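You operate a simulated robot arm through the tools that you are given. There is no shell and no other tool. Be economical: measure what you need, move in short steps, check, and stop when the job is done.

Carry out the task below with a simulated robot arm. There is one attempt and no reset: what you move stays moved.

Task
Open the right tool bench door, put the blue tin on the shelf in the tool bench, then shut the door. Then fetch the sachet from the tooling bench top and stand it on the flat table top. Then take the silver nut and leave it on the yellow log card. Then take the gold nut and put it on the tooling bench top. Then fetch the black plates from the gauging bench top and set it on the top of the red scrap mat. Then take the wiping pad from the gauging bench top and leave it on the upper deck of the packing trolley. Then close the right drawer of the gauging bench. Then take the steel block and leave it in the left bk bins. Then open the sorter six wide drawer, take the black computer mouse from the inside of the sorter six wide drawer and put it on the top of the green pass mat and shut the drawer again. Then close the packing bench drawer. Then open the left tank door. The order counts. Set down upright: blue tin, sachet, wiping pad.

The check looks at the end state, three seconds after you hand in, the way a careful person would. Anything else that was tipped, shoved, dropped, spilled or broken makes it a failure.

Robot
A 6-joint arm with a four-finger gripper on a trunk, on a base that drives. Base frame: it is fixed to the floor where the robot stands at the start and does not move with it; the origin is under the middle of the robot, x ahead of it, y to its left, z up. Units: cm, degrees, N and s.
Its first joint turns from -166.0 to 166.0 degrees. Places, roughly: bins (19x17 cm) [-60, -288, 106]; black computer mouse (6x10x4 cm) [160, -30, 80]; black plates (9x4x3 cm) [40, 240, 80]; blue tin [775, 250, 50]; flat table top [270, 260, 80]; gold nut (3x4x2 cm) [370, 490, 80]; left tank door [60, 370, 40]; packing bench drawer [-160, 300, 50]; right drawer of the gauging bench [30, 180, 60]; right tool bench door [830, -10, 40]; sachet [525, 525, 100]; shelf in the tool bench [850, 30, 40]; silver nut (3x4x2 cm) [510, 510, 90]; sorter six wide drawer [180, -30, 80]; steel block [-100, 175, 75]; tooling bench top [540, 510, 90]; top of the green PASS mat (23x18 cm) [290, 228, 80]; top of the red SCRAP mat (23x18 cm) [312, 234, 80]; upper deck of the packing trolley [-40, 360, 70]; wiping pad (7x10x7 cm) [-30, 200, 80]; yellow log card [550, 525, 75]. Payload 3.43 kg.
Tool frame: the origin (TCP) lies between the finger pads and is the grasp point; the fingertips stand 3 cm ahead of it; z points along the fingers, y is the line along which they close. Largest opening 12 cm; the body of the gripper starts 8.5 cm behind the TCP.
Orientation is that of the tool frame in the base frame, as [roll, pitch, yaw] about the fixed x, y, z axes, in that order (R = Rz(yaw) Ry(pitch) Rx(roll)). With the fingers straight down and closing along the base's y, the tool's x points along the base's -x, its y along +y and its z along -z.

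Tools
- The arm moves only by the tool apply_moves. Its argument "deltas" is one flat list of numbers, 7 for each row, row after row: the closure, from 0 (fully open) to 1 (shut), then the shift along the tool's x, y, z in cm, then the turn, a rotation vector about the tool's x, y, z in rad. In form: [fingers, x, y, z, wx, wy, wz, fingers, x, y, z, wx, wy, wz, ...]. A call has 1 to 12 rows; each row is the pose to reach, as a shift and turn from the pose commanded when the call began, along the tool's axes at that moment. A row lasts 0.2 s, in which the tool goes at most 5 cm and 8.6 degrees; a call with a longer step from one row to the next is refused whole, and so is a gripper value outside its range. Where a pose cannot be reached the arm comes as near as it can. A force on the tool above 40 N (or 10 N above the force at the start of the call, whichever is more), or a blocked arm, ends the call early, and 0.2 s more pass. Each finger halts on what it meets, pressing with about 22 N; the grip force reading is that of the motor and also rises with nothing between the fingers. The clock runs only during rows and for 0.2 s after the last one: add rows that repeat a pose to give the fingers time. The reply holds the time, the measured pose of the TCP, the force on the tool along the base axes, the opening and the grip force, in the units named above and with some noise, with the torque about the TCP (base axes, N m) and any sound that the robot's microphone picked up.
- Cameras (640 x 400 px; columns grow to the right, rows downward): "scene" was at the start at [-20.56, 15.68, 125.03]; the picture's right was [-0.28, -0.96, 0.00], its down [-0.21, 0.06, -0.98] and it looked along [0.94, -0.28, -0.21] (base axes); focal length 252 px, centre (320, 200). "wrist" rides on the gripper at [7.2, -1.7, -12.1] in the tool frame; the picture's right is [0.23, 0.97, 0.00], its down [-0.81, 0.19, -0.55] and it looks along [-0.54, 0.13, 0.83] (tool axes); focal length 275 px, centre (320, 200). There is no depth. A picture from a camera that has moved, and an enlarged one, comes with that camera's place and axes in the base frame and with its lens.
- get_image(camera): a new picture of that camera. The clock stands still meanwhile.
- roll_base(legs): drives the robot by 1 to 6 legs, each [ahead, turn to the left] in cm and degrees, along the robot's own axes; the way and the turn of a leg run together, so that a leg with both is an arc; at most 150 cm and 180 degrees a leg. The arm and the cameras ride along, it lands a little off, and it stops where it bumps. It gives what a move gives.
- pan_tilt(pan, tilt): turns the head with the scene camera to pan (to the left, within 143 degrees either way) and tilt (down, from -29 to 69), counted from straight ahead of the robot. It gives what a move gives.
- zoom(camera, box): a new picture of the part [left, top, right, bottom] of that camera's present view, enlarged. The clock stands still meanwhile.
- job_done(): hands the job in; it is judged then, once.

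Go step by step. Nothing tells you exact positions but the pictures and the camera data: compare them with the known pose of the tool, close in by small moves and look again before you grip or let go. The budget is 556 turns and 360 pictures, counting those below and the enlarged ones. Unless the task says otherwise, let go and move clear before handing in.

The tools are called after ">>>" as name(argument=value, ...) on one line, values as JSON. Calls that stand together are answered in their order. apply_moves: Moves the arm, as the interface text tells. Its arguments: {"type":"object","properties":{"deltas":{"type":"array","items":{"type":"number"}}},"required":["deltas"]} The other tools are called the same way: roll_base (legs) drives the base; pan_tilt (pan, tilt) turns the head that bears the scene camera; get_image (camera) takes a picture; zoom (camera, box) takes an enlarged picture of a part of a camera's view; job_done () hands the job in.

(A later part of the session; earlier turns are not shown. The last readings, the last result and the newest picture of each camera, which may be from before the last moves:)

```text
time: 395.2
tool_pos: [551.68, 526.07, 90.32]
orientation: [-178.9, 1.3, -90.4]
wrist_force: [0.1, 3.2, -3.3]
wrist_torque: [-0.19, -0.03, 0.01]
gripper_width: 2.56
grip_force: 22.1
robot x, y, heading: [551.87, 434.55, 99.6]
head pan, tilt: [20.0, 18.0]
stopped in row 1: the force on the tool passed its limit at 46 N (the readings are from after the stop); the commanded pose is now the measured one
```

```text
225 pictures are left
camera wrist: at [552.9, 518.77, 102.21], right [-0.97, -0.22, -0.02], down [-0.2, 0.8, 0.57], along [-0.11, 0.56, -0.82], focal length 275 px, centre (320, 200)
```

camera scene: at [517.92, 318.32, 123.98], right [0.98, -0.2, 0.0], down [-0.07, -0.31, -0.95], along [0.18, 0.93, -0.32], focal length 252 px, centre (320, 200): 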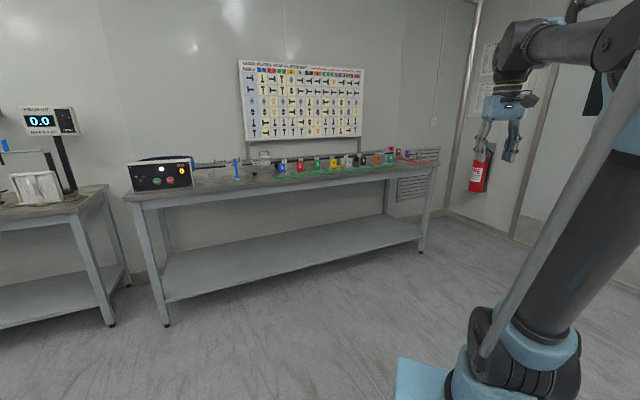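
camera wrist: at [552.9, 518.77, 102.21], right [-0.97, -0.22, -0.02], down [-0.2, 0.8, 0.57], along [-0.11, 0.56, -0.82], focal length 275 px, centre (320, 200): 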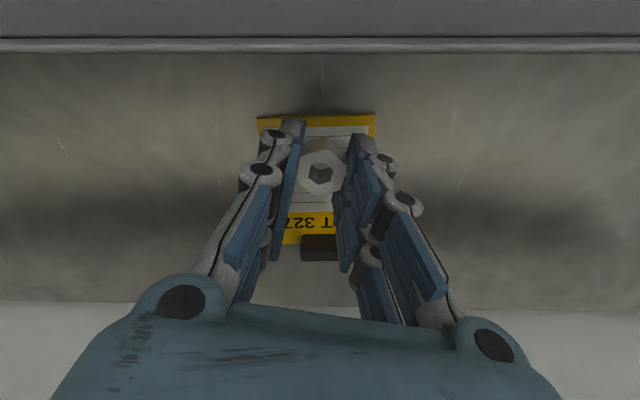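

Re-lower lightly and open.

>>> apply_moves(deltas=[0.9, -0.5, 0, 0.35, 0, 0, 0, 0.9, -0.9, 0, 0.7, 0, 0, 0, 0.75, -0.9, 0, 0.7, 0, 0, 0, 0.63, -0.9, 0, 0.7, 0, 0, 0, 0.63, -0.9, 0, 0.6, 0, 0, 0])

>>> get_image(camera="wrist")

```text
time: 396.4
tool_pos: [551.64, 527.05, 89.71]
orientation: [-179.0, 1.4, -90.4]
wrist_force: [-0.2, -0.3, -0.8]
wrist_torque: [0.01, 0.0, 0.0]
gripper_width: 4.45
grip_force: 0.0
robot x, y, heading: [552.12, 434.62, 100.0]
head pan, tilt: [20.0, 18.0]
```

```text
224 pictures are left
camera wrist: at [552.95, 519.67, 101.65], right [-0.97, -0.22, -0.02], down [-0.2, 0.8, 0.57], along [-0.11, 0.56, -0.82], focal length 275 px, centre (320, 200)
```

wrist: 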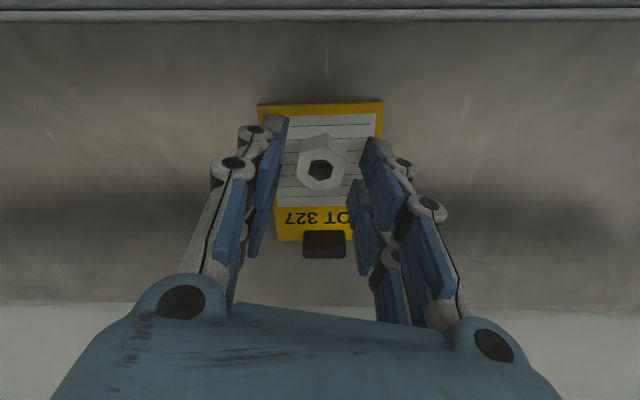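

Silver nut rests on the card. Rise, retract, and head to the neighbouring bench for the gold nut near (370,490).

>>> apply_moves(deltas=[0.63, 0, 0, -3, 0, 0, 0, 0.63, 0, 0, -7, 0, 0, 0, 0.63, 0, 0, -11.5, 0, 0, 0, 0.63, 0, 0, -16, 0, 0, 0, 0.63, 0, 0, -20.5, 0, 0, 0, 0.63, 0, 0, -25, 0, 0, 0, 0.5, 4.5, 0, -25, 0, 0, 0, 0.5, 9, 0, -25, 0, 0, 0, 0.5, 13.5, 0, -25, 0, 0, 0, 0.5, 18, 0, -25, 0, 0, 0, 0.5, 22.5, 0, -25, 0, 0, 0, 0.5, 27, 0, -25, 0, 0, 0])

>>> get_image(camera="wrist")

>>> roll_base(legs=[[-55, 0], [0, 94], [150, 0], [0, -90]])

>>> pan_tilt(pan=5, tilt=22)

>>> get_image(camera="scene")

```text
time: 399.0
tool_pos: [551.0, 499.71, 113.86]
orientation: [-178.9, 1.4, -90.4]
wrist_force: [-0.6, 1.3, 0.0]
wrist_torque: [-0.06, 0.0, 0.0]
gripper_width: 5.99
grip_force: 0.1
robot x, y, heading: [552.28, 434.45, 99.7]
head pan, tilt: [20.0, 18.0]
```

```text
223 pictures are left
camera wrist: at [552.22, 492.41, 125.6], right [-0.97, -0.22, -0.02], down [-0.2, 0.8, 0.57], along [-0.11, 0.56, -0.82], focal length 275 px, centre (320, 200)
```

wrist: 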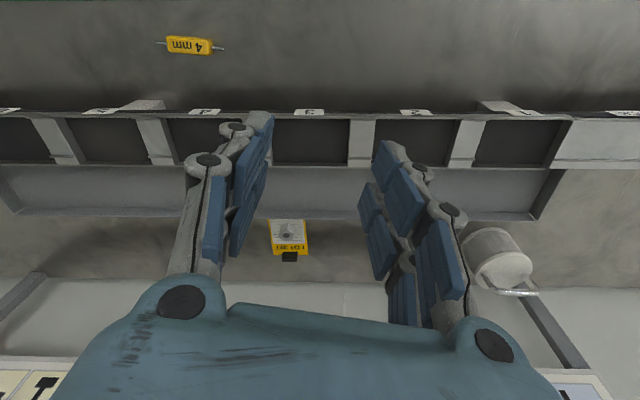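

```text
time: 413.1
tool_pos: [365.48, 328.02, 115.01]
orientation: [-179.1, 2.3, 8.1]
wrist_force: [2.6, 1.2, 0.8]
wrist_torque: [-0.11, 0.15, -0.02]
gripper_width: 6.0
grip_force: 0.0
robot x, y, heading: [426.44, 337.15, -161.7]
head pan, tilt: [20.0, 18.0]
stopped in leg 3: the force on the tool passed its limit at 86 N (the readings are from after the stop); the commanded pose is now the measured one
```

```text
time: 413.9
tool_pos: [365.25, 327.87, 115.07]
orientation: [-178.9, 2.2, 8.0]
wrist_force: [0.3, -0.7, 0.7]
wrist_torque: [0.0, 0.03, -0.01]
gripper_width: 6.01
grip_force: 0.1
robot x, y, heading: [426.03, 337.51, -161.8]
head pan, tilt: [5.0, 22.0]
```

```text
222 pictures are left
camera scene: at [451.32, 324.72, 123.33], right [-0.39, 0.92, 0.0], down [0.36, 0.15, -0.92], along [-0.85, -0.36, -0.39], focal length 252 px, centre (320, 200)
```

scene: 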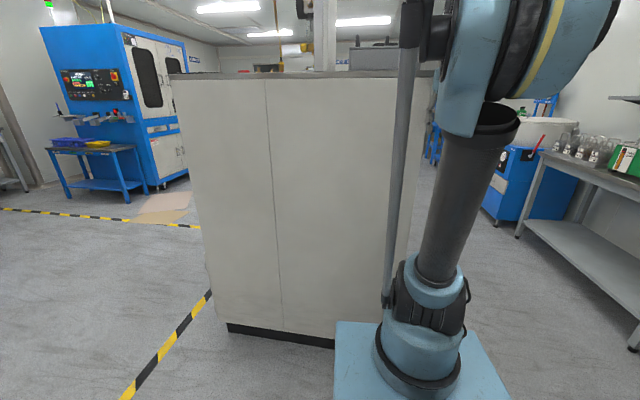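

The tool touched the white cabinet's side (it extends further back than I thought). Back away and turn to the wall benches.

>>> roll_base(legs=[[-22, 0], [0, -92]])

>>> pan_tilt(pan=85, tilt=15)

>>> get_image(camera="scene")

>>> pan_tilt(pan=15, tilt=22)

>>> get_image(camera="scene")

```text
time: 420.0
tool_pos: [439.61, 405.74, 115.13]
orientation: [-178.9, 2.2, -83.7]
wrist_force: [0.0, -0.4, 1.5]
wrist_torque: [0.03, 0.0, 0.0]
gripper_width: 6.01
grip_force: 0.0
robot x, y, heading: [446.8, 344.54, 106.4]
head pan, tilt: [5.0, 22.0]
```

```text
time: 421.6
tool_pos: [440.08, 404.41, 115.84]
orientation: [-179.1, 2.9, -83.7]
wrist_force: [-0.1, 0.3, 0.1]
wrist_torque: [-0.01, 0.0, 0.01]
gripper_width: 5.99
grip_force: 0.0
robot x, y, heading: [446.28, 344.28, 106.6]
head pan, tilt: [85.0, 15.0]
```

```text
221 pictures are left
camera scene: at [427.15, 308.62, 124.58], right [-0.2, 0.98, -0.01], down [0.26, 0.04, -0.97], along [-0.95, -0.2, -0.26], focal length 252 px, centre (320, 200)
```

scene: 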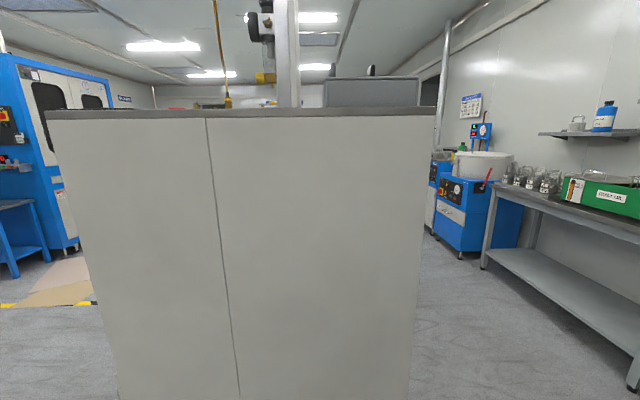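

```text
time: 423.0
tool_pos: [440.06, 404.5, 115.84]
orientation: [-179.0, 2.9, -83.5]
wrist_force: [0.7, 0.1, 0.3]
wrist_torque: [-0.02, 0.01, 0.01]
gripper_width: 6.01
grip_force: 0.1
robot x, y, heading: [446.59, 344.15, 106.6]
head pan, tilt: [15.0, 22.0]
```

```text
220 pictures are left
camera scene: at [431.44, 318.37, 123.33], right [0.85, 0.52, 0.0], down [0.2, -0.33, -0.92], along [-0.48, 0.79, -0.39], focal length 252 px, centre (320, 200)
```

scene: 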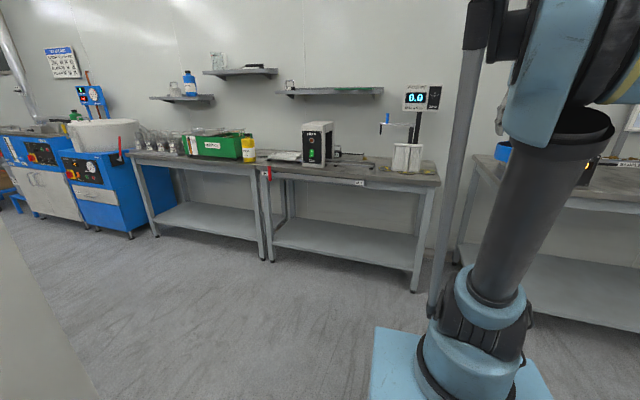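

>>> zoom(camera="scene", box=[240, 110, 450, 200])

```text
3.05 times, centred on (345, 155) of scene
camera zoom: at [431.44, 318.37, 123.33], right [0.85, 0.52, 0.0], down [0.2, -0.33, -0.92], along [-0.48, 0.79, -0.39], focal length 767 px, centre (244, 337)
```

zoom: 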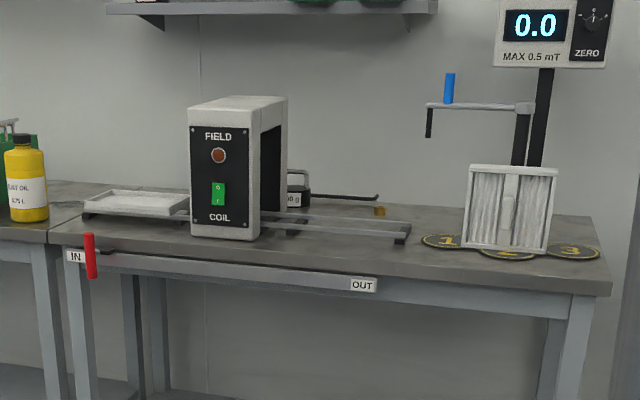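

Gold nut is the small gold piece near (370,478). Drive to face it.

>>> roll_base(legs=[[0, 31], [70, 0], [0, -35]])

>>> pan_tilt(pan=0, tilt=30)

>>> get_image(camera="scene")

>>> get_image(camera="wrist")

```text
time: 430.4
tool_pos: [390.79, 451.3, 115.81]
orientation: [-179.1, 2.9, -86.2]
wrist_force: [-0.4, 0.0, 0.2]
wrist_torque: [0.02, -0.03, 0.0]
gripper_width: 6.03
grip_force: 0.1
robot x, y, heading: [393.82, 390.64, 104.0]
head pan, tilt: [15.0, 22.0]
```

```text
time: 431.2
tool_pos: [390.96, 449.92, 116.63]
orientation: [-179.3, 3.7, -86.4]
wrist_force: [0.3, 0.1, -0.3]
wrist_torque: [0.02, -0.03, -0.01]
gripper_width: 6.0
grip_force: 0.0
robot x, y, heading: [393.77, 390.77, 104.0]
head pan, tilt: [0.0, 30.0]
```

```text
218 pictures are left
camera scene: at [379.95, 366.24, 122.06], right [0.97, 0.24, 0.0], down [0.12, -0.5, -0.86], along [-0.21, 0.83, -0.51], focal length 252 px, centre (320, 200)
```

scene: 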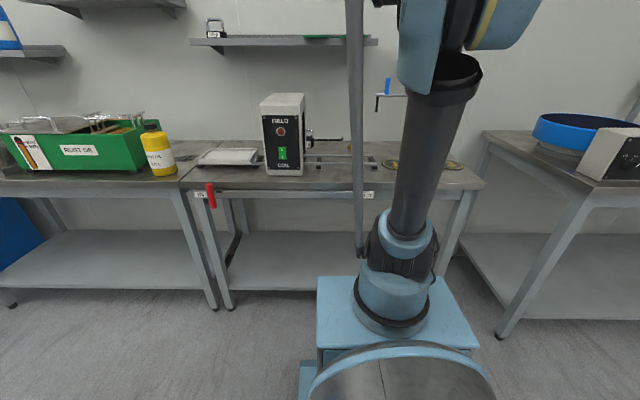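

```text
217 pictures are left
camera wrist: at [392.89, 442.23, 128.13], right [-0.96, -0.29, -0.03], down [-0.25, 0.76, 0.6], along [-0.15, 0.58, -0.8], focal length 275 px, centre (320, 200)
```

wrist: 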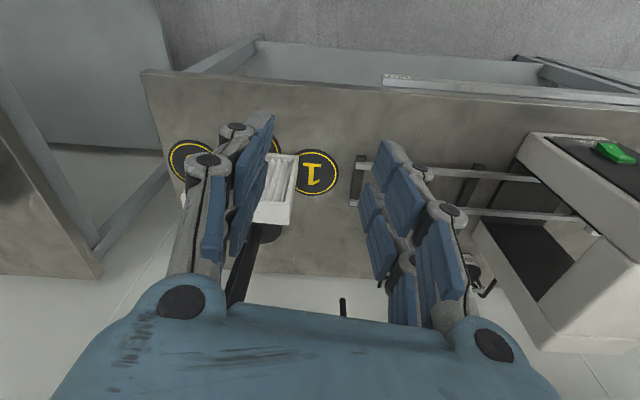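

The nut is hidden behind the finger; shift left and forward for a look.

>>> apply_moves(deltas=[0.4, -3, 3.8, 0.5, 0, 0.015, 0, 0.4, -6, 7.6, 1, 0, 0.03, 0, 0.4, -9, 11.4, 1.5, 0, 0.05, 0, 0.4, -12, 15.2, 2, 0, 0.06, 0])

>>> get_image(camera="wrist")

```text
time: 432.2
tool_pos: [375.28, 460.84, 114.66]
orientation: [-179.2, 0.2, -86.4]
wrist_force: [0.4, -0.4, 0.8]
wrist_torque: [0.06, 0.02, -0.04]
gripper_width: 7.2
grip_force: 0.1
robot x, y, heading: [393.87, 390.53, 103.6]
head pan, tilt: [0.0, 30.0]
```

```text
216 pictures are left
camera wrist: at [377.01, 453.8, 126.74], right [-0.96, -0.29, -0.01], down [-0.25, 0.8, 0.55], along [-0.15, 0.53, -0.83], focal length 275 px, centre (320, 200)
```

wrist: 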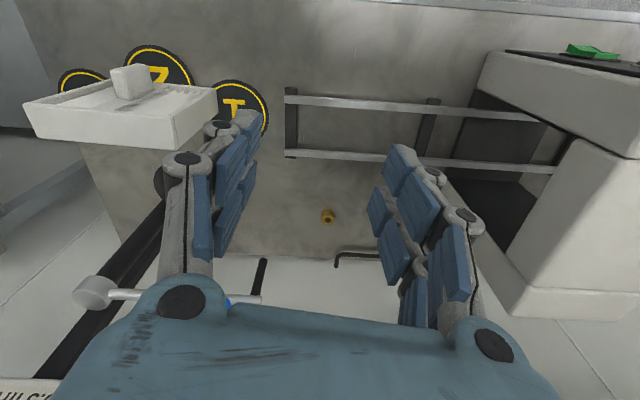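

Gold nut at ≈(367,485); a probe arm hangs near (376,486,97+), so I must keep clear on that side. Zoom on the nut for its orientation.

>>> zoom(camera="wrist", box=[250, 170, 400, 310])

```text
2.86 times, centred on (325, 240) of wrist
camera zoom: at [377.01, 453.8, 126.74], right [-0.96, -0.29, -0.01], down [-0.25, 0.8, 0.55], along [-0.15, 0.53, -0.83], focal length 786 px, centre (306, 86)
```

zoom: 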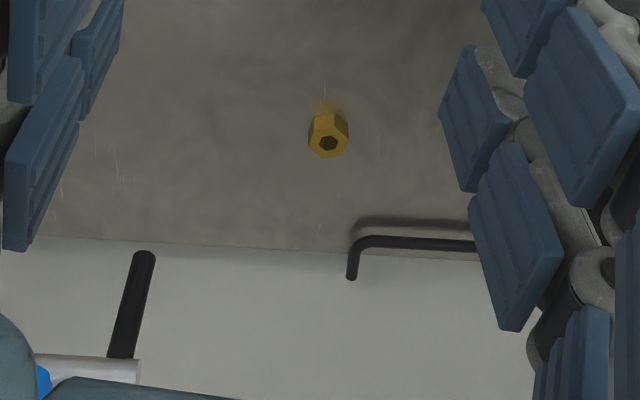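

Approach: drive 8 cm closer, shift left first, then forward and partly down.

>>> roll_base(legs=[[8, 0]])

>>> apply_moves(deltas=[0.5, 0, 3, 0, 0, 0, 0, 0.58, 0, 5.6, 0, 0, 0, 0, 0.58, -4, 5.6, 2, 0, 0, 0, 0.58, -8, 5.6, 4, 0, 0, 0, 0.58, -12, 5.6, 6, 0, 0, 0, 0.58, -16, 5.6, 8, 0, 0, 0, 0.58, -16.5, 5.6, 12, 0, 0, 0])

>>> get_image(camera="wrist")

>>> get_image(camera="scene")

```text
time: 433.3
tool_pos: [373.42, 468.72, 114.69]
orientation: [-179.3, 0.1, -86.5]
wrist_force: [0.0, 0.3, -0.7]
wrist_torque: [-0.02, 0.01, 0.02]
gripper_width: 7.2
grip_force: 0.0
robot x, y, heading: [391.94, 398.13, 103.6]
head pan, tilt: [0.0, 30.0]
```

```text
time: 434.3
tool_pos: [368.09, 473.43, 112.61]
orientation: [-179.5, 1.2, -86.1]
wrist_force: [-0.6, 1.7, -1.4]
wrist_torque: [-0.23, -0.06, 0.03]
gripper_width: 5.05
grip_force: 0.2
robot x, y, heading: [391.82, 398.87, 103.9]
head pan, tilt: [0.0, 30.0]
stopped in row 5: the force on the tool passed its limit at 121 N (the readings are from after the stop); the commanded pose is now the measured one
```

```text
214 pictures are left
camera wrist: at [370.0, 466.34, 124.58], right [-0.96, -0.3, -0.01], down [-0.25, 0.78, 0.57], along [-0.16, 0.55, -0.82], focal length 275 px, centre (320, 200)
```

wrist: 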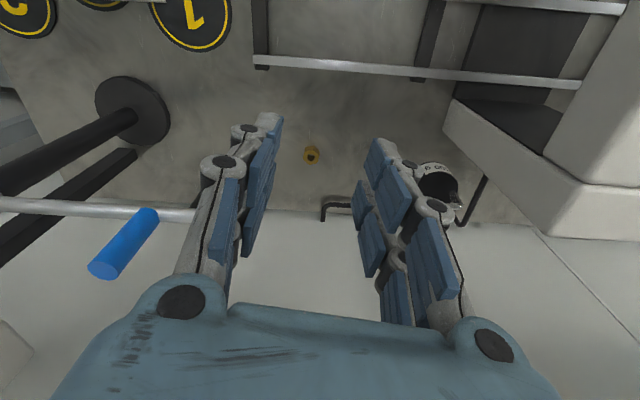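

```text
213 pictures are left
camera scene: at [377.97, 374.17, 122.07], right [0.97, 0.24, 0.0], down [0.12, -0.5, -0.86], along [-0.2, 0.83, -0.51], focal length 252 px, centre (320, 200)
```

scene: 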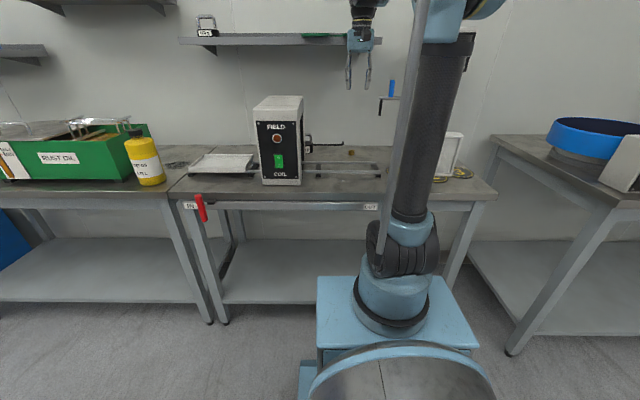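

The wrist met the front of the wall shelf above. Back off and check the shelf items; then I'll approach with a forward tilt beneath the shelf.

>>> apply_moves(deltas=[0.58, 3, 0, 0, 0, 0, 0, 0.58, 6, 0, 0, 0, 0, 0, 0.58, 10, 0, 0, 0, 0, 0])

>>> pan_tilt(pan=10, tilt=12)

>>> get_image(camera="scene")

```text
time: 435.1
tool_pos: [368.64, 463.72, 112.42]
orientation: [-179.6, 1.2, -86.2]
wrist_force: [-0.7, 0.6, -0.4]
wrist_torque: [-0.03, -0.01, 0.01]
gripper_width: 5.03
grip_force: 0.1
robot x, y, heading: [391.79, 398.42, 103.7]
head pan, tilt: [0.0, 30.0]
```

```text
time: 435.9
tool_pos: [368.55, 463.57, 112.52]
orientation: [-179.5, 1.2, -86.2]
wrist_force: [-0.6, 0.3, -0.8]
wrist_torque: [-0.03, -0.02, 0.02]
gripper_width: 5.05
grip_force: 0.0
robot x, y, heading: [391.56, 398.83, 103.6]
head pan, tilt: [10.0, 12.0]
```

```text
212 pictures are left
camera scene: at [376.39, 373.88, 124.95], right [0.92, 0.4, 0.0], down [0.09, -0.2, -0.98], along [-0.39, 0.89, -0.22], focal length 252 px, centre (320, 200)
```

scene: 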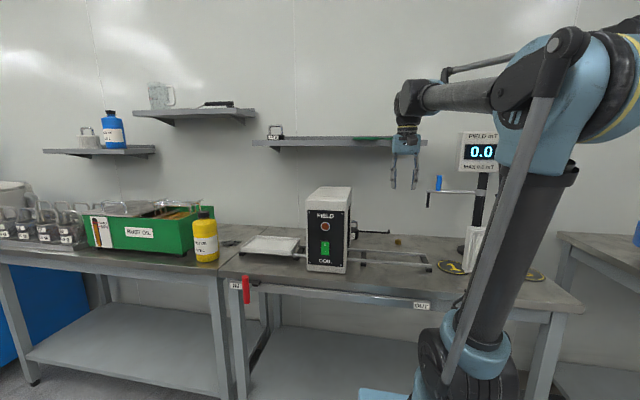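

Shelf items are in place. Tilt the tool forward ~35° and lower, staying below and in front of the shelf.

>>> apply_moves(deltas=[0.58, 0, 0.3, 3, 0, -0.12, 0, 0.58, 0, 0.6, 6, 0, -0.24, 0, 0.58, 0, 1, 9, 0, -0.36, 0, 0.58, 0, 1.2, 13, 0, -0.48, 0, 0.58, 0, 1.2, 17, 0, -0.6, 0, 0.58, -3, 1.2, 20, 0, -0.62, 0, 0.58, -6.5, 1.2, 21, 0, -0.62, 0])

>>> get_image(camera="wrist")

```text
time: 437.5
tool_pos: [367.33, 470.43, 91.51]
orientation: [-179.4, 36.8, -85.7]
wrist_force: [1.0, -0.2, -0.2]
wrist_torque: [0.02, 0.04, -0.01]
gripper_width: 5.07
grip_force: 0.1
robot x, y, heading: [392.09, 398.61, 104.0]
head pan, tilt: [10.0, 12.0]
```

```text
211 pictures are left
camera wrist: at [369.74, 457.73, 96.98], right [-0.96, -0.25, -0.15], down [-0.22, 0.3, 0.93], along [-0.19, 0.92, -0.35], focal length 275 px, centre (320, 200)
```

wrist: 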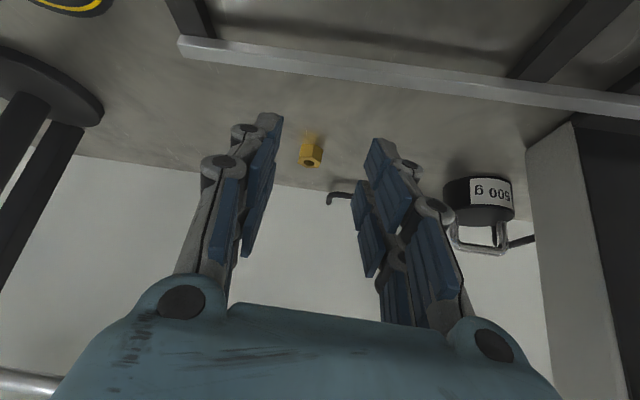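

Nut ≈(366,486.5), table ≈79.7. Move forward 14 cm at this height, under the shelf.

>>> apply_moves(deltas=[0.58, -3, 0.1, 2.2, 0, 0, 0, 0.58, -6, 0.2, 4.5, 0, 0, 0, 0.58, -9, 0.2, 6.7, 0, 0, 0, 0.58, -11.5, 0.2, 8.6, 0, 0, 0])

>>> get_image(camera="wrist")

>>> get_image(camera="scene")

```text
time: 438.5
tool_pos: [366.26, 484.81, 91.65]
orientation: [-179.4, 36.7, -85.7]
wrist_force: [0.1, -0.1, 0.0]
wrist_torque: [0.01, -0.02, -0.03]
gripper_width: 5.02
grip_force: 0.0
robot x, y, heading: [391.79, 398.59, 104.1]
head pan, tilt: [10.0, 12.0]
```

```text
210 pictures are left
camera wrist: at [368.6, 472.13, 97.03], right [-0.96, -0.25, -0.15], down [-0.22, 0.31, 0.93], along [-0.19, 0.92, -0.35], focal length 275 px, centre (320, 200)
```

wrist: 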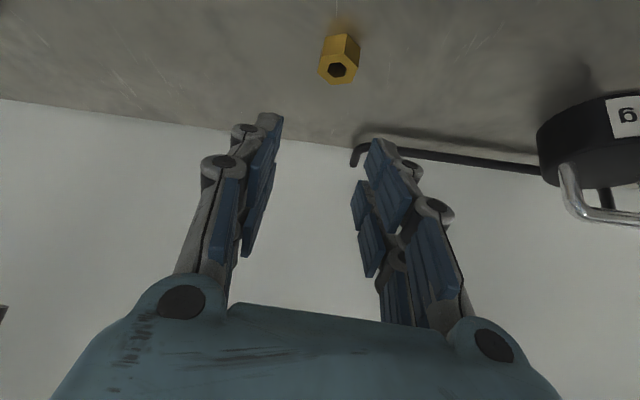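

```text
209 pictures are left
camera scene: at [376.4, 373.85, 124.96], right [0.92, 0.4, 0.0], down [0.09, -0.2, -0.98], along [-0.39, 0.89, -0.22], focal length 252 px, centre (320, 200)
```

scene: 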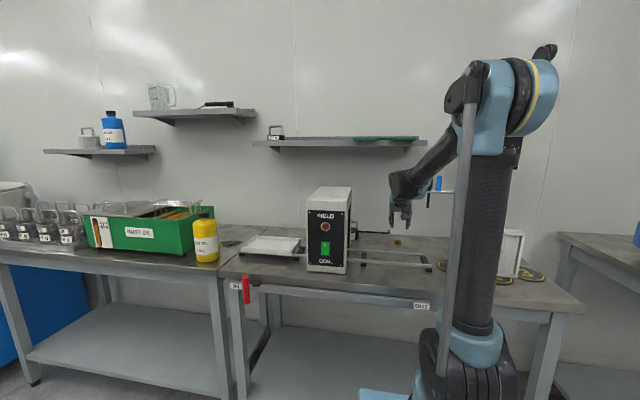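

Nut is centred ahead of the tips. Descend to grasp height.

>>> apply_moves(deltas=[0.58, 1.6, 0.1, 2.5, 0, 0, 0, 0.58, 3.1, 0.2, 5, 0, 0, 0, 0.58, 4.3, 0.3, 7, 0, 0, 0])

>>> get_image(camera="wrist")

```text
time: 439.3
tool_pos: [366.06, 485.41, 83.71]
orientation: [-179.5, 37.1, -85.8]
wrist_force: [-8.7, -4.1, 40.8]
wrist_torque: [-0.26, 0.88, 0.06]
gripper_width: 5.21
grip_force: 9.6
robot x, y, heading: [391.99, 398.82, 103.6]
head pan, tilt: [10.0, 12.0]
```

```text
208 pictures are left
camera wrist: at [368.45, 472.71, 89.04], right [-0.96, -0.25, -0.15], down [-0.22, 0.3, 0.93], along [-0.19, 0.92, -0.34], focal length 275 px, centre (320, 200)
```

wrist: 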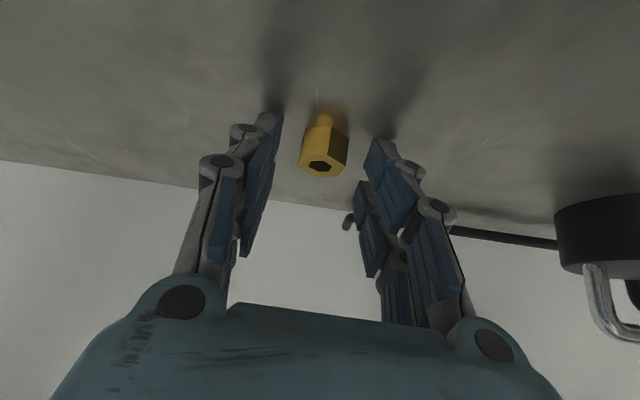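

Tips touch the table; rise 0.4 cm and close.

>>> apply_moves(deltas=[0.58, -0.3, 0, -0.2, 0, 0, 0, 0.7, -0.3, 0, -0.2, 0, 0, 0, 0.8, -0.3, 0, -0.2, 0, 0, 0, 0.9, -0.3, 0, -0.2, 0, 0, 0, 0.9, -0.3, 0, -0.2, 0, 0, 0])

>>> get_image(camera="wrist")

```text
time: 440.5
tool_pos: [365.95, 485.5, 83.72]
orientation: [-179.4, 36.7, -85.8]
wrist_force: [0.2, 0.6, 0.7]
wrist_torque: [-0.04, 0.01, 0.0]
gripper_width: 2.55
grip_force: 22.0
robot x, y, heading: [391.68, 398.68, 103.8]
head pan, tilt: [10.0, 12.0]
```

```text
207 pictures are left
camera wrist: at [368.4, 472.88, 89.21], right [-0.96, -0.25, -0.15], down [-0.22, 0.31, 0.93], along [-0.19, 0.92, -0.35], focal length 275 px, centre (320, 200)
```

wrist: 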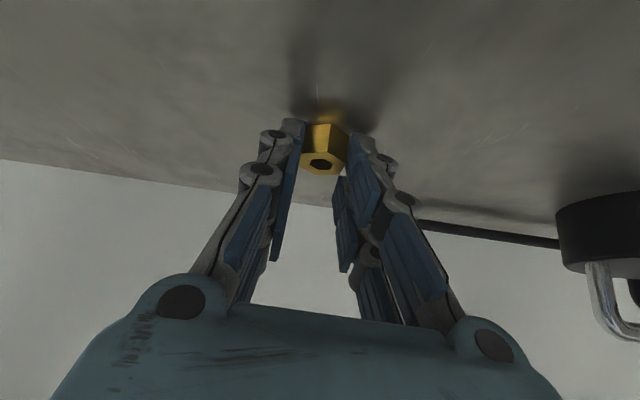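

Gold nut gripped. Lift, then withdraw from beneath the shelf.

>>> apply_moves(deltas=[0.9, -1.5, 0, -2, 0, 0, 0, 0.9, -3.5, 0, -4.8, 0, 0, 0, 0.9, -4.8, 0, -6.4, 0, 0, 0, 0.9, -1.4, 0, -9, 0, 0, 0, 0.9, 2, 0, -11.5, 0, 0, 0, 0.9, 5.5, 0, -14, 0, 0, 0, 0.9, 9, 0, -16.5, 0, 0, 0, 0.9, 12.5, 0, -19, 0, 0, 0, 0.9, 15, 0, -21, 0, 0, 0])

>>> get_image(camera="wrist")

```text
time: 442.5
tool_pos: [367.61, 461.05, 91.34]
orientation: [-179.4, 36.8, -85.8]
wrist_force: [0.7, -0.3, -0.8]
wrist_torque: [-0.04, 0.01, -0.04]
gripper_width: 2.53
grip_force: 22.1
robot x, y, heading: [391.68, 398.31, 103.6]
head pan, tilt: [10.0, 12.0]
```

```text
206 pictures are left
camera wrist: at [369.92, 448.34, 96.8], right [-0.96, -0.25, -0.15], down [-0.22, 0.31, 0.93], along [-0.19, 0.92, -0.35], focal length 275 px, centre (320, 200)
```

wrist: 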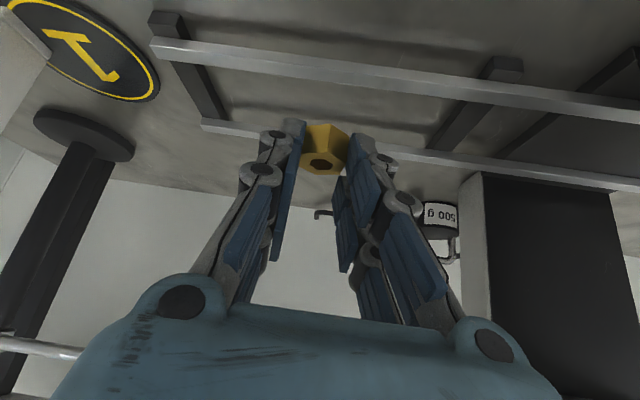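

Raise and drive back to the tooling bench; a free front spot is near (508,478).

>>> apply_moves(deltas=[0.9, -2.5, 0, -3.3, 0, 0, 0, 0.9, -5, 0, -6.6, 0, 0, 0, 0.9, -7.5, 0, -10, 0, 0, 0, 0.9, -10, 0, -13.3, 0, 0, 0, 0.9, -12, 0, -16, 0, 0, 0])

>>> roll_base(legs=[[-38, 0], [0, -90], [130, 0], [0, 88]])

>>> get_image(camera="wrist")

>>> get_image(camera="scene")

```text
time: 443.7
tool_pos: [367.25, 461.13, 111.62]
orientation: [-179.4, 36.8, -85.8]
wrist_force: [0.1, -0.1, -0.9]
wrist_torque: [0.0, -0.04, -0.02]
gripper_width: 2.52
grip_force: 21.6
robot x, y, heading: [391.51, 398.41, 103.7]
head pan, tilt: [10.0, 12.0]
```

```text
time: 461.0
tool_pos: [501.05, 462.77, 111.6]
orientation: [-179.4, 36.8, -83.3]
wrist_force: [-0.9, -0.2, -0.7]
wrist_torque: [0.0, -0.01, -0.05]
gripper_width: 2.54
grip_force: 22.0
robot x, y, heading: [529.33, 401.57, 106.4]
head pan, tilt: [10.0, 12.0]
```

```text
205 pictures are left
camera wrist: at [504.07, 450.16, 116.87], right [-0.95, -0.29, -0.15], down [-0.23, 0.3, 0.93], along [-0.23, 0.91, -0.35], focal length 275 px, centre (320, 200)
```

wrist: 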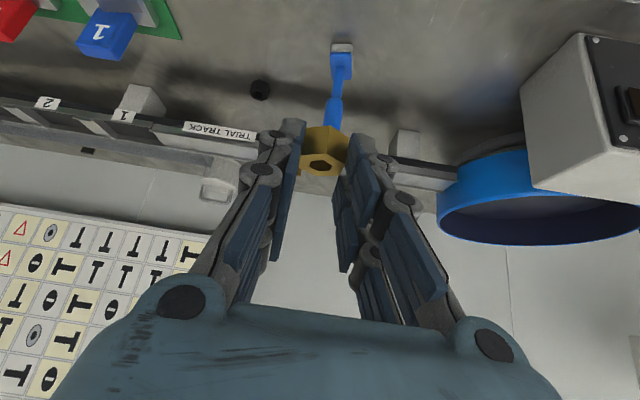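

```text
204 pictures are left
camera scene: at [514.97, 376.17, 124.96], right [0.9, 0.44, 0.0], down [0.1, -0.2, -0.98], along [-0.43, 0.87, -0.22], focal length 252 px, centre (320, 200)
```

scene: 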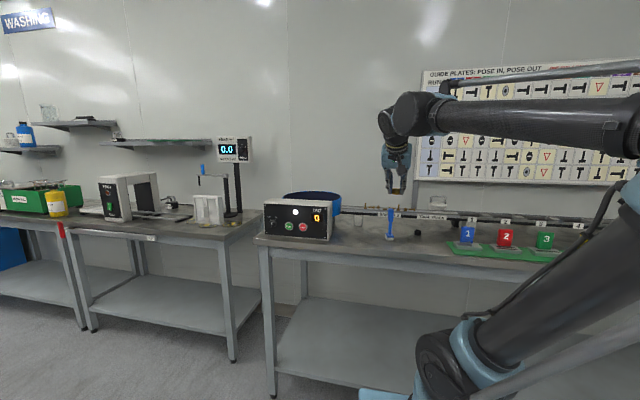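

Free spot between the standing hammer and the green plate. Move over (510,478) and descend.

>>> apply_moves(deltas=[0.9, -2.5, -2.7, 1.9, 0, 0, 0, 0.9, -5, -5.4, 3.8, 0, 0, 0, 0.9, -7.5, -8, 5.6, 0, 0, 0, 0.9, -10, -10.5, 7.5, 0, 0, 0, 0.9, -7.8, -10.5, 10.4, 0, 0, 0, 0.9, -5.6, -10.5, 13.3, 0, 0, 0, 0.9, -3.5, -10.5, 16.2, 0, 0, 0, 0.9, -1.3, -10.5, 19, 0, 0, 0])

>>> get_image(camera="wrist")

>>> get_image(camera="scene")

```text
time: 462.8
tool_pos: [510.63, 474.9, 97.87]
orientation: [-179.6, 37.4, -83.4]
wrist_force: [0.3, -0.4, -1.2]
wrist_torque: [0.0, 0.01, 0.01]
gripper_width: 2.55
grip_force: 21.8
robot x, y, heading: [529.54, 401.36, 106.4]
head pan, tilt: [10.0, 12.0]
```

```text
203 pictures are left
camera wrist: at [513.61, 462.34, 103.04], right [-0.95, -0.29, -0.15], down [-0.23, 0.28, 0.93], along [-0.23, 0.91, -0.34], focal length 275 px, centre (320, 200)
```

wrist: 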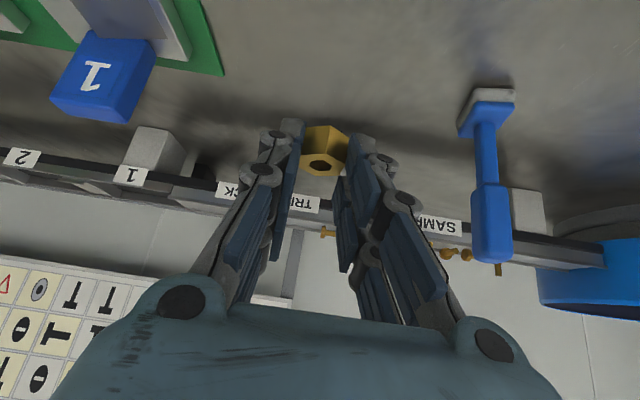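

```text
202 pictures are left
camera scene: at [514.98, 376.17, 124.96], right [0.9, 0.44, 0.0], down [0.1, -0.2, -0.98], along [-0.43, 0.87, -0.22], focal length 252 px, centre (320, 200)
```

scene: 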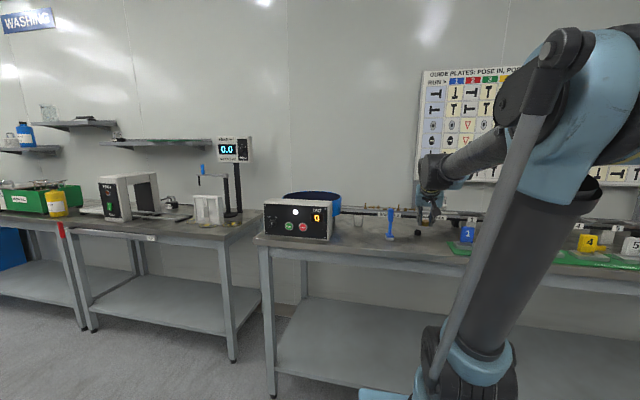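

Spot is clear. Descend and creep to contact.

>>> apply_moves(deltas=[0.9, 1.2, 0, 2.3, 0, 0, 0, 0.9, 2.3, 0, 4.6, 0, 0, 0, 0.9, 3.4, 0, 6.8, 0, 0, 0])

>>> apply_moves(deltas=[0.9, 0.25, 0, 0.3, 0, 0, 0, 0.9, 0.5, 0, 0.65, 0, 0, 0])

```text
time: 463.6
tool_pos: [510.39, 476.56, 90.47]
orientation: [-179.5, 37.4, -83.3]
wrist_force: [0.1, -0.6, -1.1]
wrist_torque: [-0.03, 0.01, 0.02]
gripper_width: 2.52
grip_force: 22.2
robot x, y, heading: [529.29, 401.35, 106.4]
head pan, tilt: [10.0, 12.0]
```

```text
time: 464.2
tool_pos: [510.39, 476.48, 89.71]
orientation: [-179.6, 37.5, -83.2]
wrist_force: [0.9, -0.6, 12.9]
wrist_torque: [-0.04, 0.12, 0.02]
gripper_width: 2.51
grip_force: 21.6
robot x, y, heading: [529.45, 401.76, 106.4]
head pan, tilt: [10.0, 12.0]
```

Contact. Release.

>>> apply_moves(deltas=[0.9, -0.1, 0, -0.1, 0, 0, 0, 0.75, -0.1, 0, -0.1, 0, 0, 0, 0.6, -0.1, 0, -0.1, 0, 0, 0, 0.6, -0.1, 0, -0.15, 0, 0, 0])

>>> get_image(camera="wrist")

```text
time: 465.2
tool_pos: [510.53, 476.55, 89.94]
orientation: [-179.6, 37.4, -83.3]
wrist_force: [0.2, -0.3, -0.5]
wrist_torque: [0.01, 0.01, -0.02]
gripper_width: 4.78
grip_force: 0.0
robot x, y, heading: [529.21, 401.78, 106.3]
head pan, tilt: [10.0, 12.0]
```

```text
201 pictures are left
camera wrist: at [513.46, 463.93, 95.11], right [-0.95, -0.29, -0.15], down [-0.23, 0.28, 0.93], along [-0.23, 0.91, -0.34], focal length 275 px, centre (320, 200)
```

wrist: 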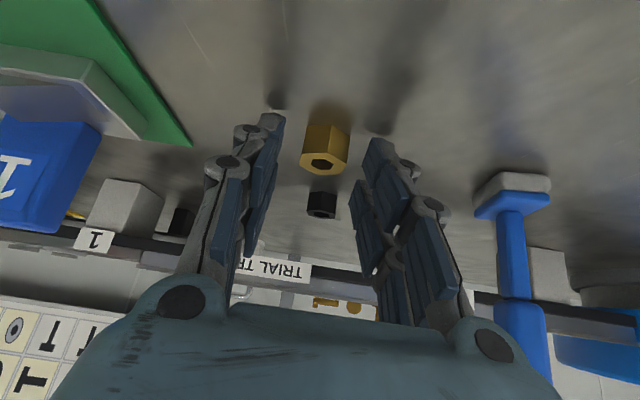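

Gold nut placed. Withdraw along the tool axis and bring the tool vertical and high.

>>> apply_moves(deltas=[0.6, 0, 0, -4, 0, 0, 0, 0.6, 0, 0, -8, 0, 0, 0, 0.6, 0, 0, -12, 0, 0.12, 0, 0.6, 0, 0, -16, 0, 0.24, 0, 0.5, 0, 0, -20, 0, 0.36, 0, 0.5, 0, 0, -24, 0, 0.48, 0, 0.5, 0, 0, -28, 0, 0.6, 0, 0.5, 0, 0, -28, 0, 0.64, 0])

>>> get_image(camera="wrist")

```text
time: 467.0
tool_pos: [512.27, 459.19, 112.13]
orientation: [-179.6, 0.7, -83.6]
wrist_force: [-0.4, 0.3, 0.4]
wrist_torque: [0.01, -0.02, -0.04]
gripper_width: 5.98
grip_force: 0.0
robot x, y, heading: [529.37, 401.34, 106.5]
head pan, tilt: [10.0, 12.0]
```

```text
200 pictures are left
camera wrist: at [514.64, 452.41, 124.11], right [-0.94, -0.34, -0.01], down [-0.28, 0.78, 0.56], along [-0.18, 0.53, -0.83], focal length 275 px, centre (320, 200)
```

wrist: 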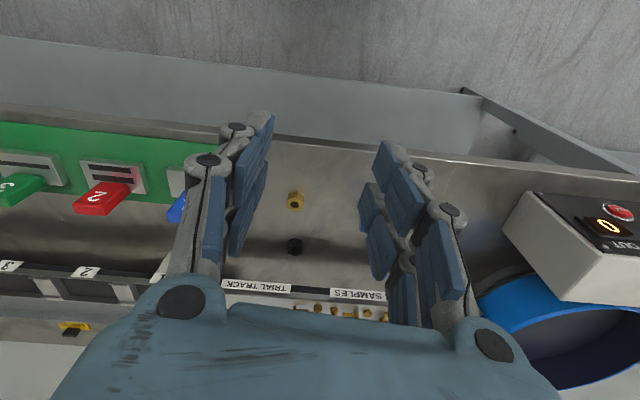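

Next: black plates on the gauging bench. Drive back along the aisle toward it.

>>> roll_base(legs=[[-100, 0], [0, 126], [137, 0], [0, -39], [150, 0], [150, 0]])

>>> pan_tilt(pan=-35, tilt=18)

>>> get_image(camera="scene")

```text
time: 500.7
tool_pos: [126.91, 116.81, 112.25]
orientation: [-179.7, 0.7, 2.5]
wrist_force: [-0.1, 0.2, 0.6]
wrist_torque: [-0.02, 0.0, -0.02]
gripper_width: 5.99
grip_force: 0.0
robot x, y, heading: [185.95, 129.82, -167.7]
head pan, tilt: [10.0, 12.0]
```

```text
time: 501.8
tool_pos: [128.18, 117.1, 112.92]
orientation: [-179.8, 1.4, 2.4]
wrist_force: [1.1, -0.3, 0.6]
wrist_torque: [0.01, 0.02, 0.02]
gripper_width: 6.0
grip_force: 0.1
robot x, y, heading: [185.74, 129.6, -167.6]
head pan, tilt: [-35.0, 18.0]
```

```text
199 pictures are left
camera scene: at [209.76, 120.95, 124.0], right [0.38, 0.92, 0.01], down [0.3, -0.12, -0.95], along [-0.87, 0.37, -0.32], focal length 252 px, centre (320, 200)
```

scene: 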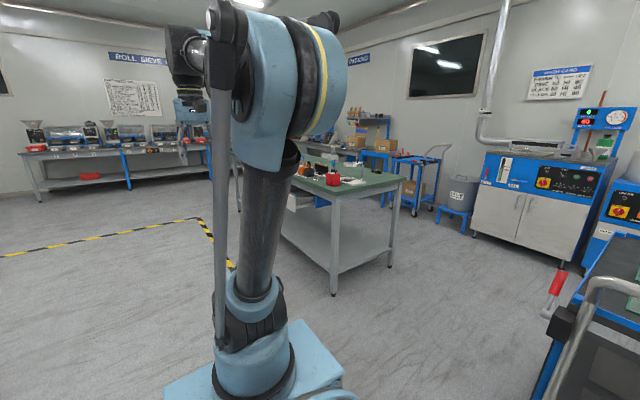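

>>> zoom(camera="scene", box=[280, 130, 420, 220])

```text
4.44 times, centred on (350, 175) of scene
camera zoom: at [209.76, 120.95, 124.0], right [0.38, 0.92, 0.01], down [0.3, -0.12, -0.95], along [-0.87, 0.37, -0.32], focal length 1119 px, centre (187, 311)
```

zoom: 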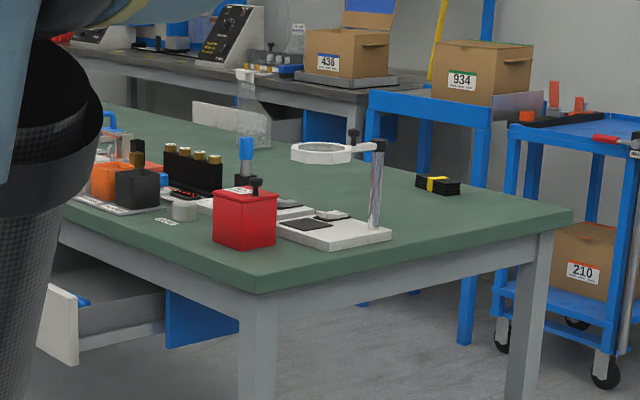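

The black plates (yellow band) are near the bench's back-right, ≈(50,234). I'll go around the bench's right corner and reach from its end.

>>> roll_base(legs=[[50, 0], [0, -89], [60, 0]])

>>> pan_tilt(pan=40, tilt=30)

>>> get_image(camera="scene")

```text
time: 512.2
tool_pos: [113.88, 236.14, 112.76]
orientation: [-179.8, 1.4, -89.7]
wrist_force: [-0.7, -0.8, 0.3]
wrist_torque: [-0.03, 0.0, -0.02]
gripper_width: 6.02
grip_force: 0.0
robot x, y, heading: [124.95, 178.06, 100.0]
head pan, tilt: [-35.0, 18.0]
```

```text
time: 513.7
tool_pos: [114.12, 234.7, 113.41]
orientation: [-179.9, 2.1, -89.6]
wrist_force: [0.1, 0.2, -0.1]
wrist_torque: [-0.01, -0.04, 0.02]
gripper_width: 5.99
grip_force: 0.0
robot x, y, heading: [124.64, 177.85, 100.3]
head pan, tilt: [40.0, 30.0]
```

```text
197 pictures are left
camera scene: at [103.89, 151.42, 122.08], right [0.64, 0.77, -0.01], down [0.39, -0.33, -0.86], along [-0.66, 0.55, -0.51], focal length 252 px, centre (320, 200)
```

scene: 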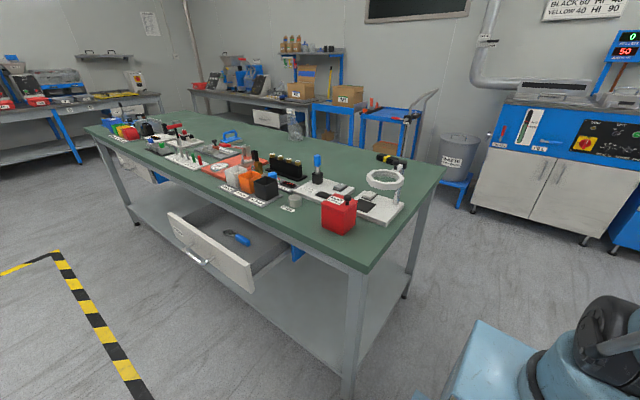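

Plates at ≈(45.6,238.9,81.7). Drive forward 20 cm and swing the arm left over them.

>>> roll_base(legs=[[20, 0]])

>>> apply_moves(deltas=[0.5, 1, 4.6, 0, 0, 0, 0, 0.5, 2, 9.2, 0, 0, 0, 0, 0.5, 3.5, 13.8, 0, 0, 0, 0, 0.5, 5, 18.4, 0, 0, 0, 0, 0.4, 6.5, 23, 0, 0, 0, 0, 0.4, 8, 27.6, 0, 0, 0, 0, 0.4, 9.5, 32.2, 0, 0, 0, 0, 0.4, 11, 36.8, 0, 0, 0, 0, 0.4, 12.5, 41.4, 0, 0, 0, 0, 0.4, 14, 46, 0, 0, 0, 0, 0.4, 15, 50.5, 0, 0, 0, 0, 0.4, 15, 55, 0, 0, 0, 0])

>>> get_image(camera="wrist")

>>> get_image(camera="scene")

```text
time: 515.3
tool_pos: [110.53, 254.68, 113.46]
orientation: [-180.0, 2.1, -89.6]
wrist_force: [0.0, 0.1, 0.1]
wrist_torque: [0.0, 0.0, -0.02]
gripper_width: 5.99
grip_force: 0.1
robot x, y, heading: [121.0, 197.97, 100.4]
head pan, tilt: [40.0, 30.0]
```

```text
time: 517.9
tool_pos: [55.73, 237.86, 113.42]
orientation: [180.0, 2.8, -89.7]
wrist_force: [0.6, 0.5, 0.5]
wrist_torque: [0.02, 0.08, -0.02]
gripper_width: 7.23
grip_force: 0.0
robot x, y, heading: [121.05, 197.85, 100.2]
head pan, tilt: [40.0, 30.0]
```

```text
196 pictures are left
camera wrist: at [57.36, 230.21, 125.16], right [-0.97, -0.24, -0.01], down [-0.2, 0.78, 0.59], along [-0.13, 0.58, -0.81], focal length 275 px, centre (320, 200)
```

wrist: 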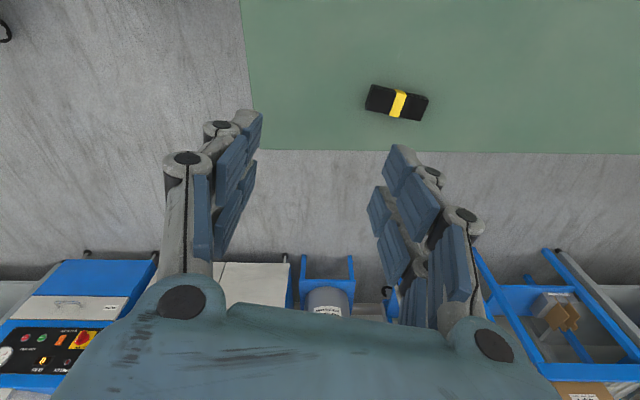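

```text
195 pictures are left
camera scene: at [100.41, 171.26, 122.08], right [0.64, 0.77, -0.01], down [0.39, -0.33, -0.86], along [-0.66, 0.55, -0.51], focal length 252 px, centre (320, 200)
```

scene: 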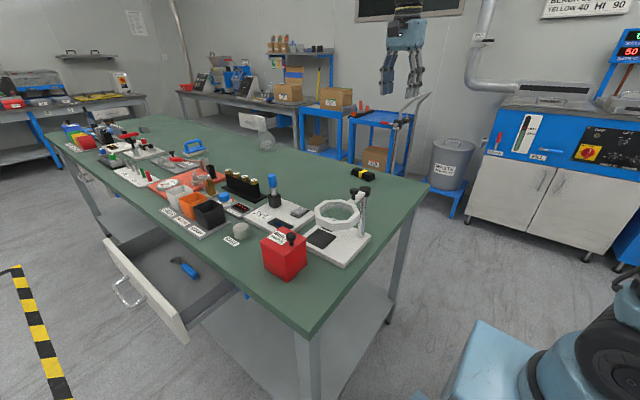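

Plates lie with long axis ≈ along x. Rotate the tool ~94° so the fingers close across the 4 cm width, and centre over them.

>>> apply_moves(deltas=[0.4, -0.2, 1, 0.7, 0, 0, -0.14, 0.4, -0.4, 2, 1.4, 0, 0, -0.28, 0.4, -0.6, 3, 2, 0, 0, -0.42, 0.4, -0.8, 4, 3, 0, 0, -0.56, 0.4, -1, 5, 4, 0, 0, -0.7, 0.4, -1.2, 6, 5, 0, 0, -0.84, 0.4, -1.4, 7, 6, 0, 0, -0.98, 0.4, -1.6, 8, 7, 0, 0, -1.12, 0.4, -1.8, 9, 8, 0, 0, -1.26, 0.4, -2, 10, 8, 0, 0, -1.4, 0.4, -2, 11, 8, 0, 0, -1.54, 0.4, -2, 11.5, 8, 0, 0, -1.64])

>>> get_image(camera="wrist")

```text
time: 520.5
tool_pos: [44.35, 240.24, 105.5]
orientation: [-177.2, -0.2, 4.5]
wrist_force: [0.5, 0.0, -0.6]
wrist_torque: [-0.05, 0.0, -0.02]
gripper_width: 7.19
grip_force: 0.1
robot x, y, heading: [121.31, 198.16, 100.1]
head pan, tilt: [40.0, 30.0]
```

```text
194 pictures are left
camera wrist: at [51.17, 241.98, 117.72], right [0.31, -0.95, -0.05], down [-0.79, -0.28, 0.54], along [-0.53, -0.13, -0.84], focal length 275 px, centre (320, 200)
```

wrist: 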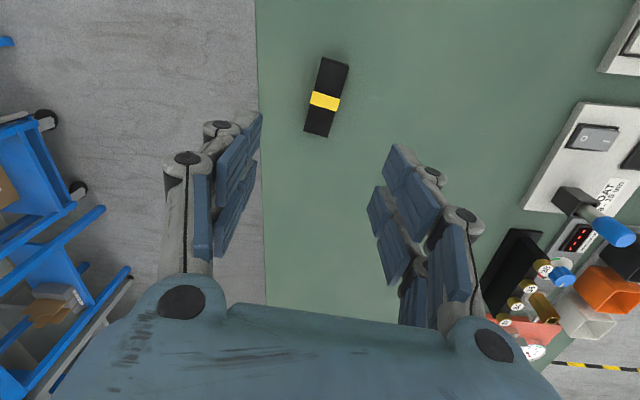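

Aligned within a few degrees; correct and descend.

>>> apply_moves(deltas=[0.4, -0.5, 0, 4, -0.02, 0, 0.04, 0.4, -1.1, 0, 8, -0.049, 0, 0.09, 0.4, -1.1, 0, 12, -0.049, 0, 0.09, 0.4, -1.1, 0, 16, -0.049, 0, 0.09])

>>> get_image(camera="wrist")

```text
time: 521.5
tool_pos: [43.25, 240.92, 89.4]
orientation: [180.0, 0.1, -0.8]
wrist_force: [-1.1, -0.2, -0.2]
wrist_torque: [0.04, 0.02, -0.02]
gripper_width: 7.18
grip_force: 0.1
robot x, y, heading: [121.27, 198.13, 100.4]
head pan, tilt: [40.0, 30.0]
```

```text
193 pictures are left
camera wrist: at [50.21, 242.71, 101.44], right [0.22, -0.98, 0.0], down [-0.81, -0.18, 0.55], along [-0.54, -0.12, -0.83], focal length 275 px, centre (320, 200)
```

wrist: 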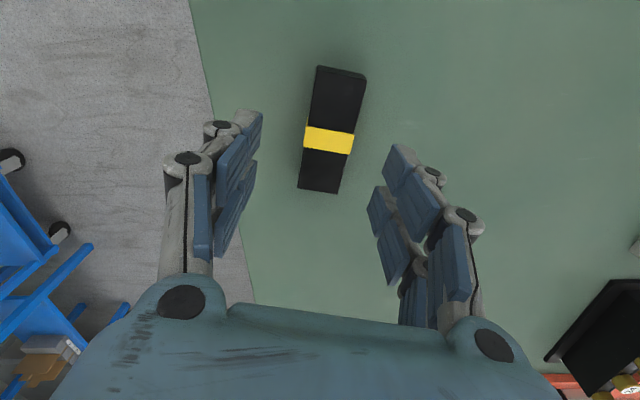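

>>> apply_moves(deltas=[0.4, 0.3, 0.2, 2.5, 0, 0, -0.04, 0.4, 0.4, 0.4, 5, 0, 0, -0.08, 0.6, 0.4, 0.4, 5.2, 0, 0, -0.08, 0.75, 0.4, 0.4, 5.2, 0, 0, -0.08, 0.85, 0.4, 0.4, 5.2, 0, 0, -0.08])

>>> get_image(camera="wrist")

```text
time: 522.7
tool_pos: [43.68, 240.43, 84.33]
orientation: [180.0, 0.1, 3.8]
wrist_force: [-0.2, -0.2, 0.0]
wrist_torque: [-0.05, 0.03, 0.02]
gripper_width: 3.37
grip_force: 21.8
robot x, y, heading: [121.01, 197.93, 100.5]
head pan, tilt: [40.0, 30.0]
```

```text
192 pictures are left
camera wrist: at [50.49, 242.74, 96.31], right [0.29, -0.96, 0.0], down [-0.8, -0.24, 0.55], along [-0.53, -0.16, -0.83], focal length 275 px, centre (320, 200)
```

wrist: 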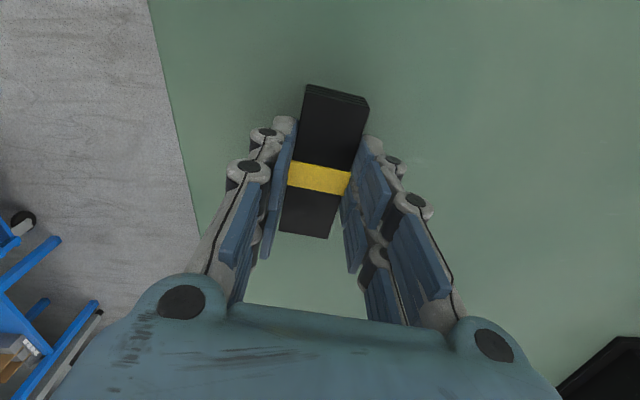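

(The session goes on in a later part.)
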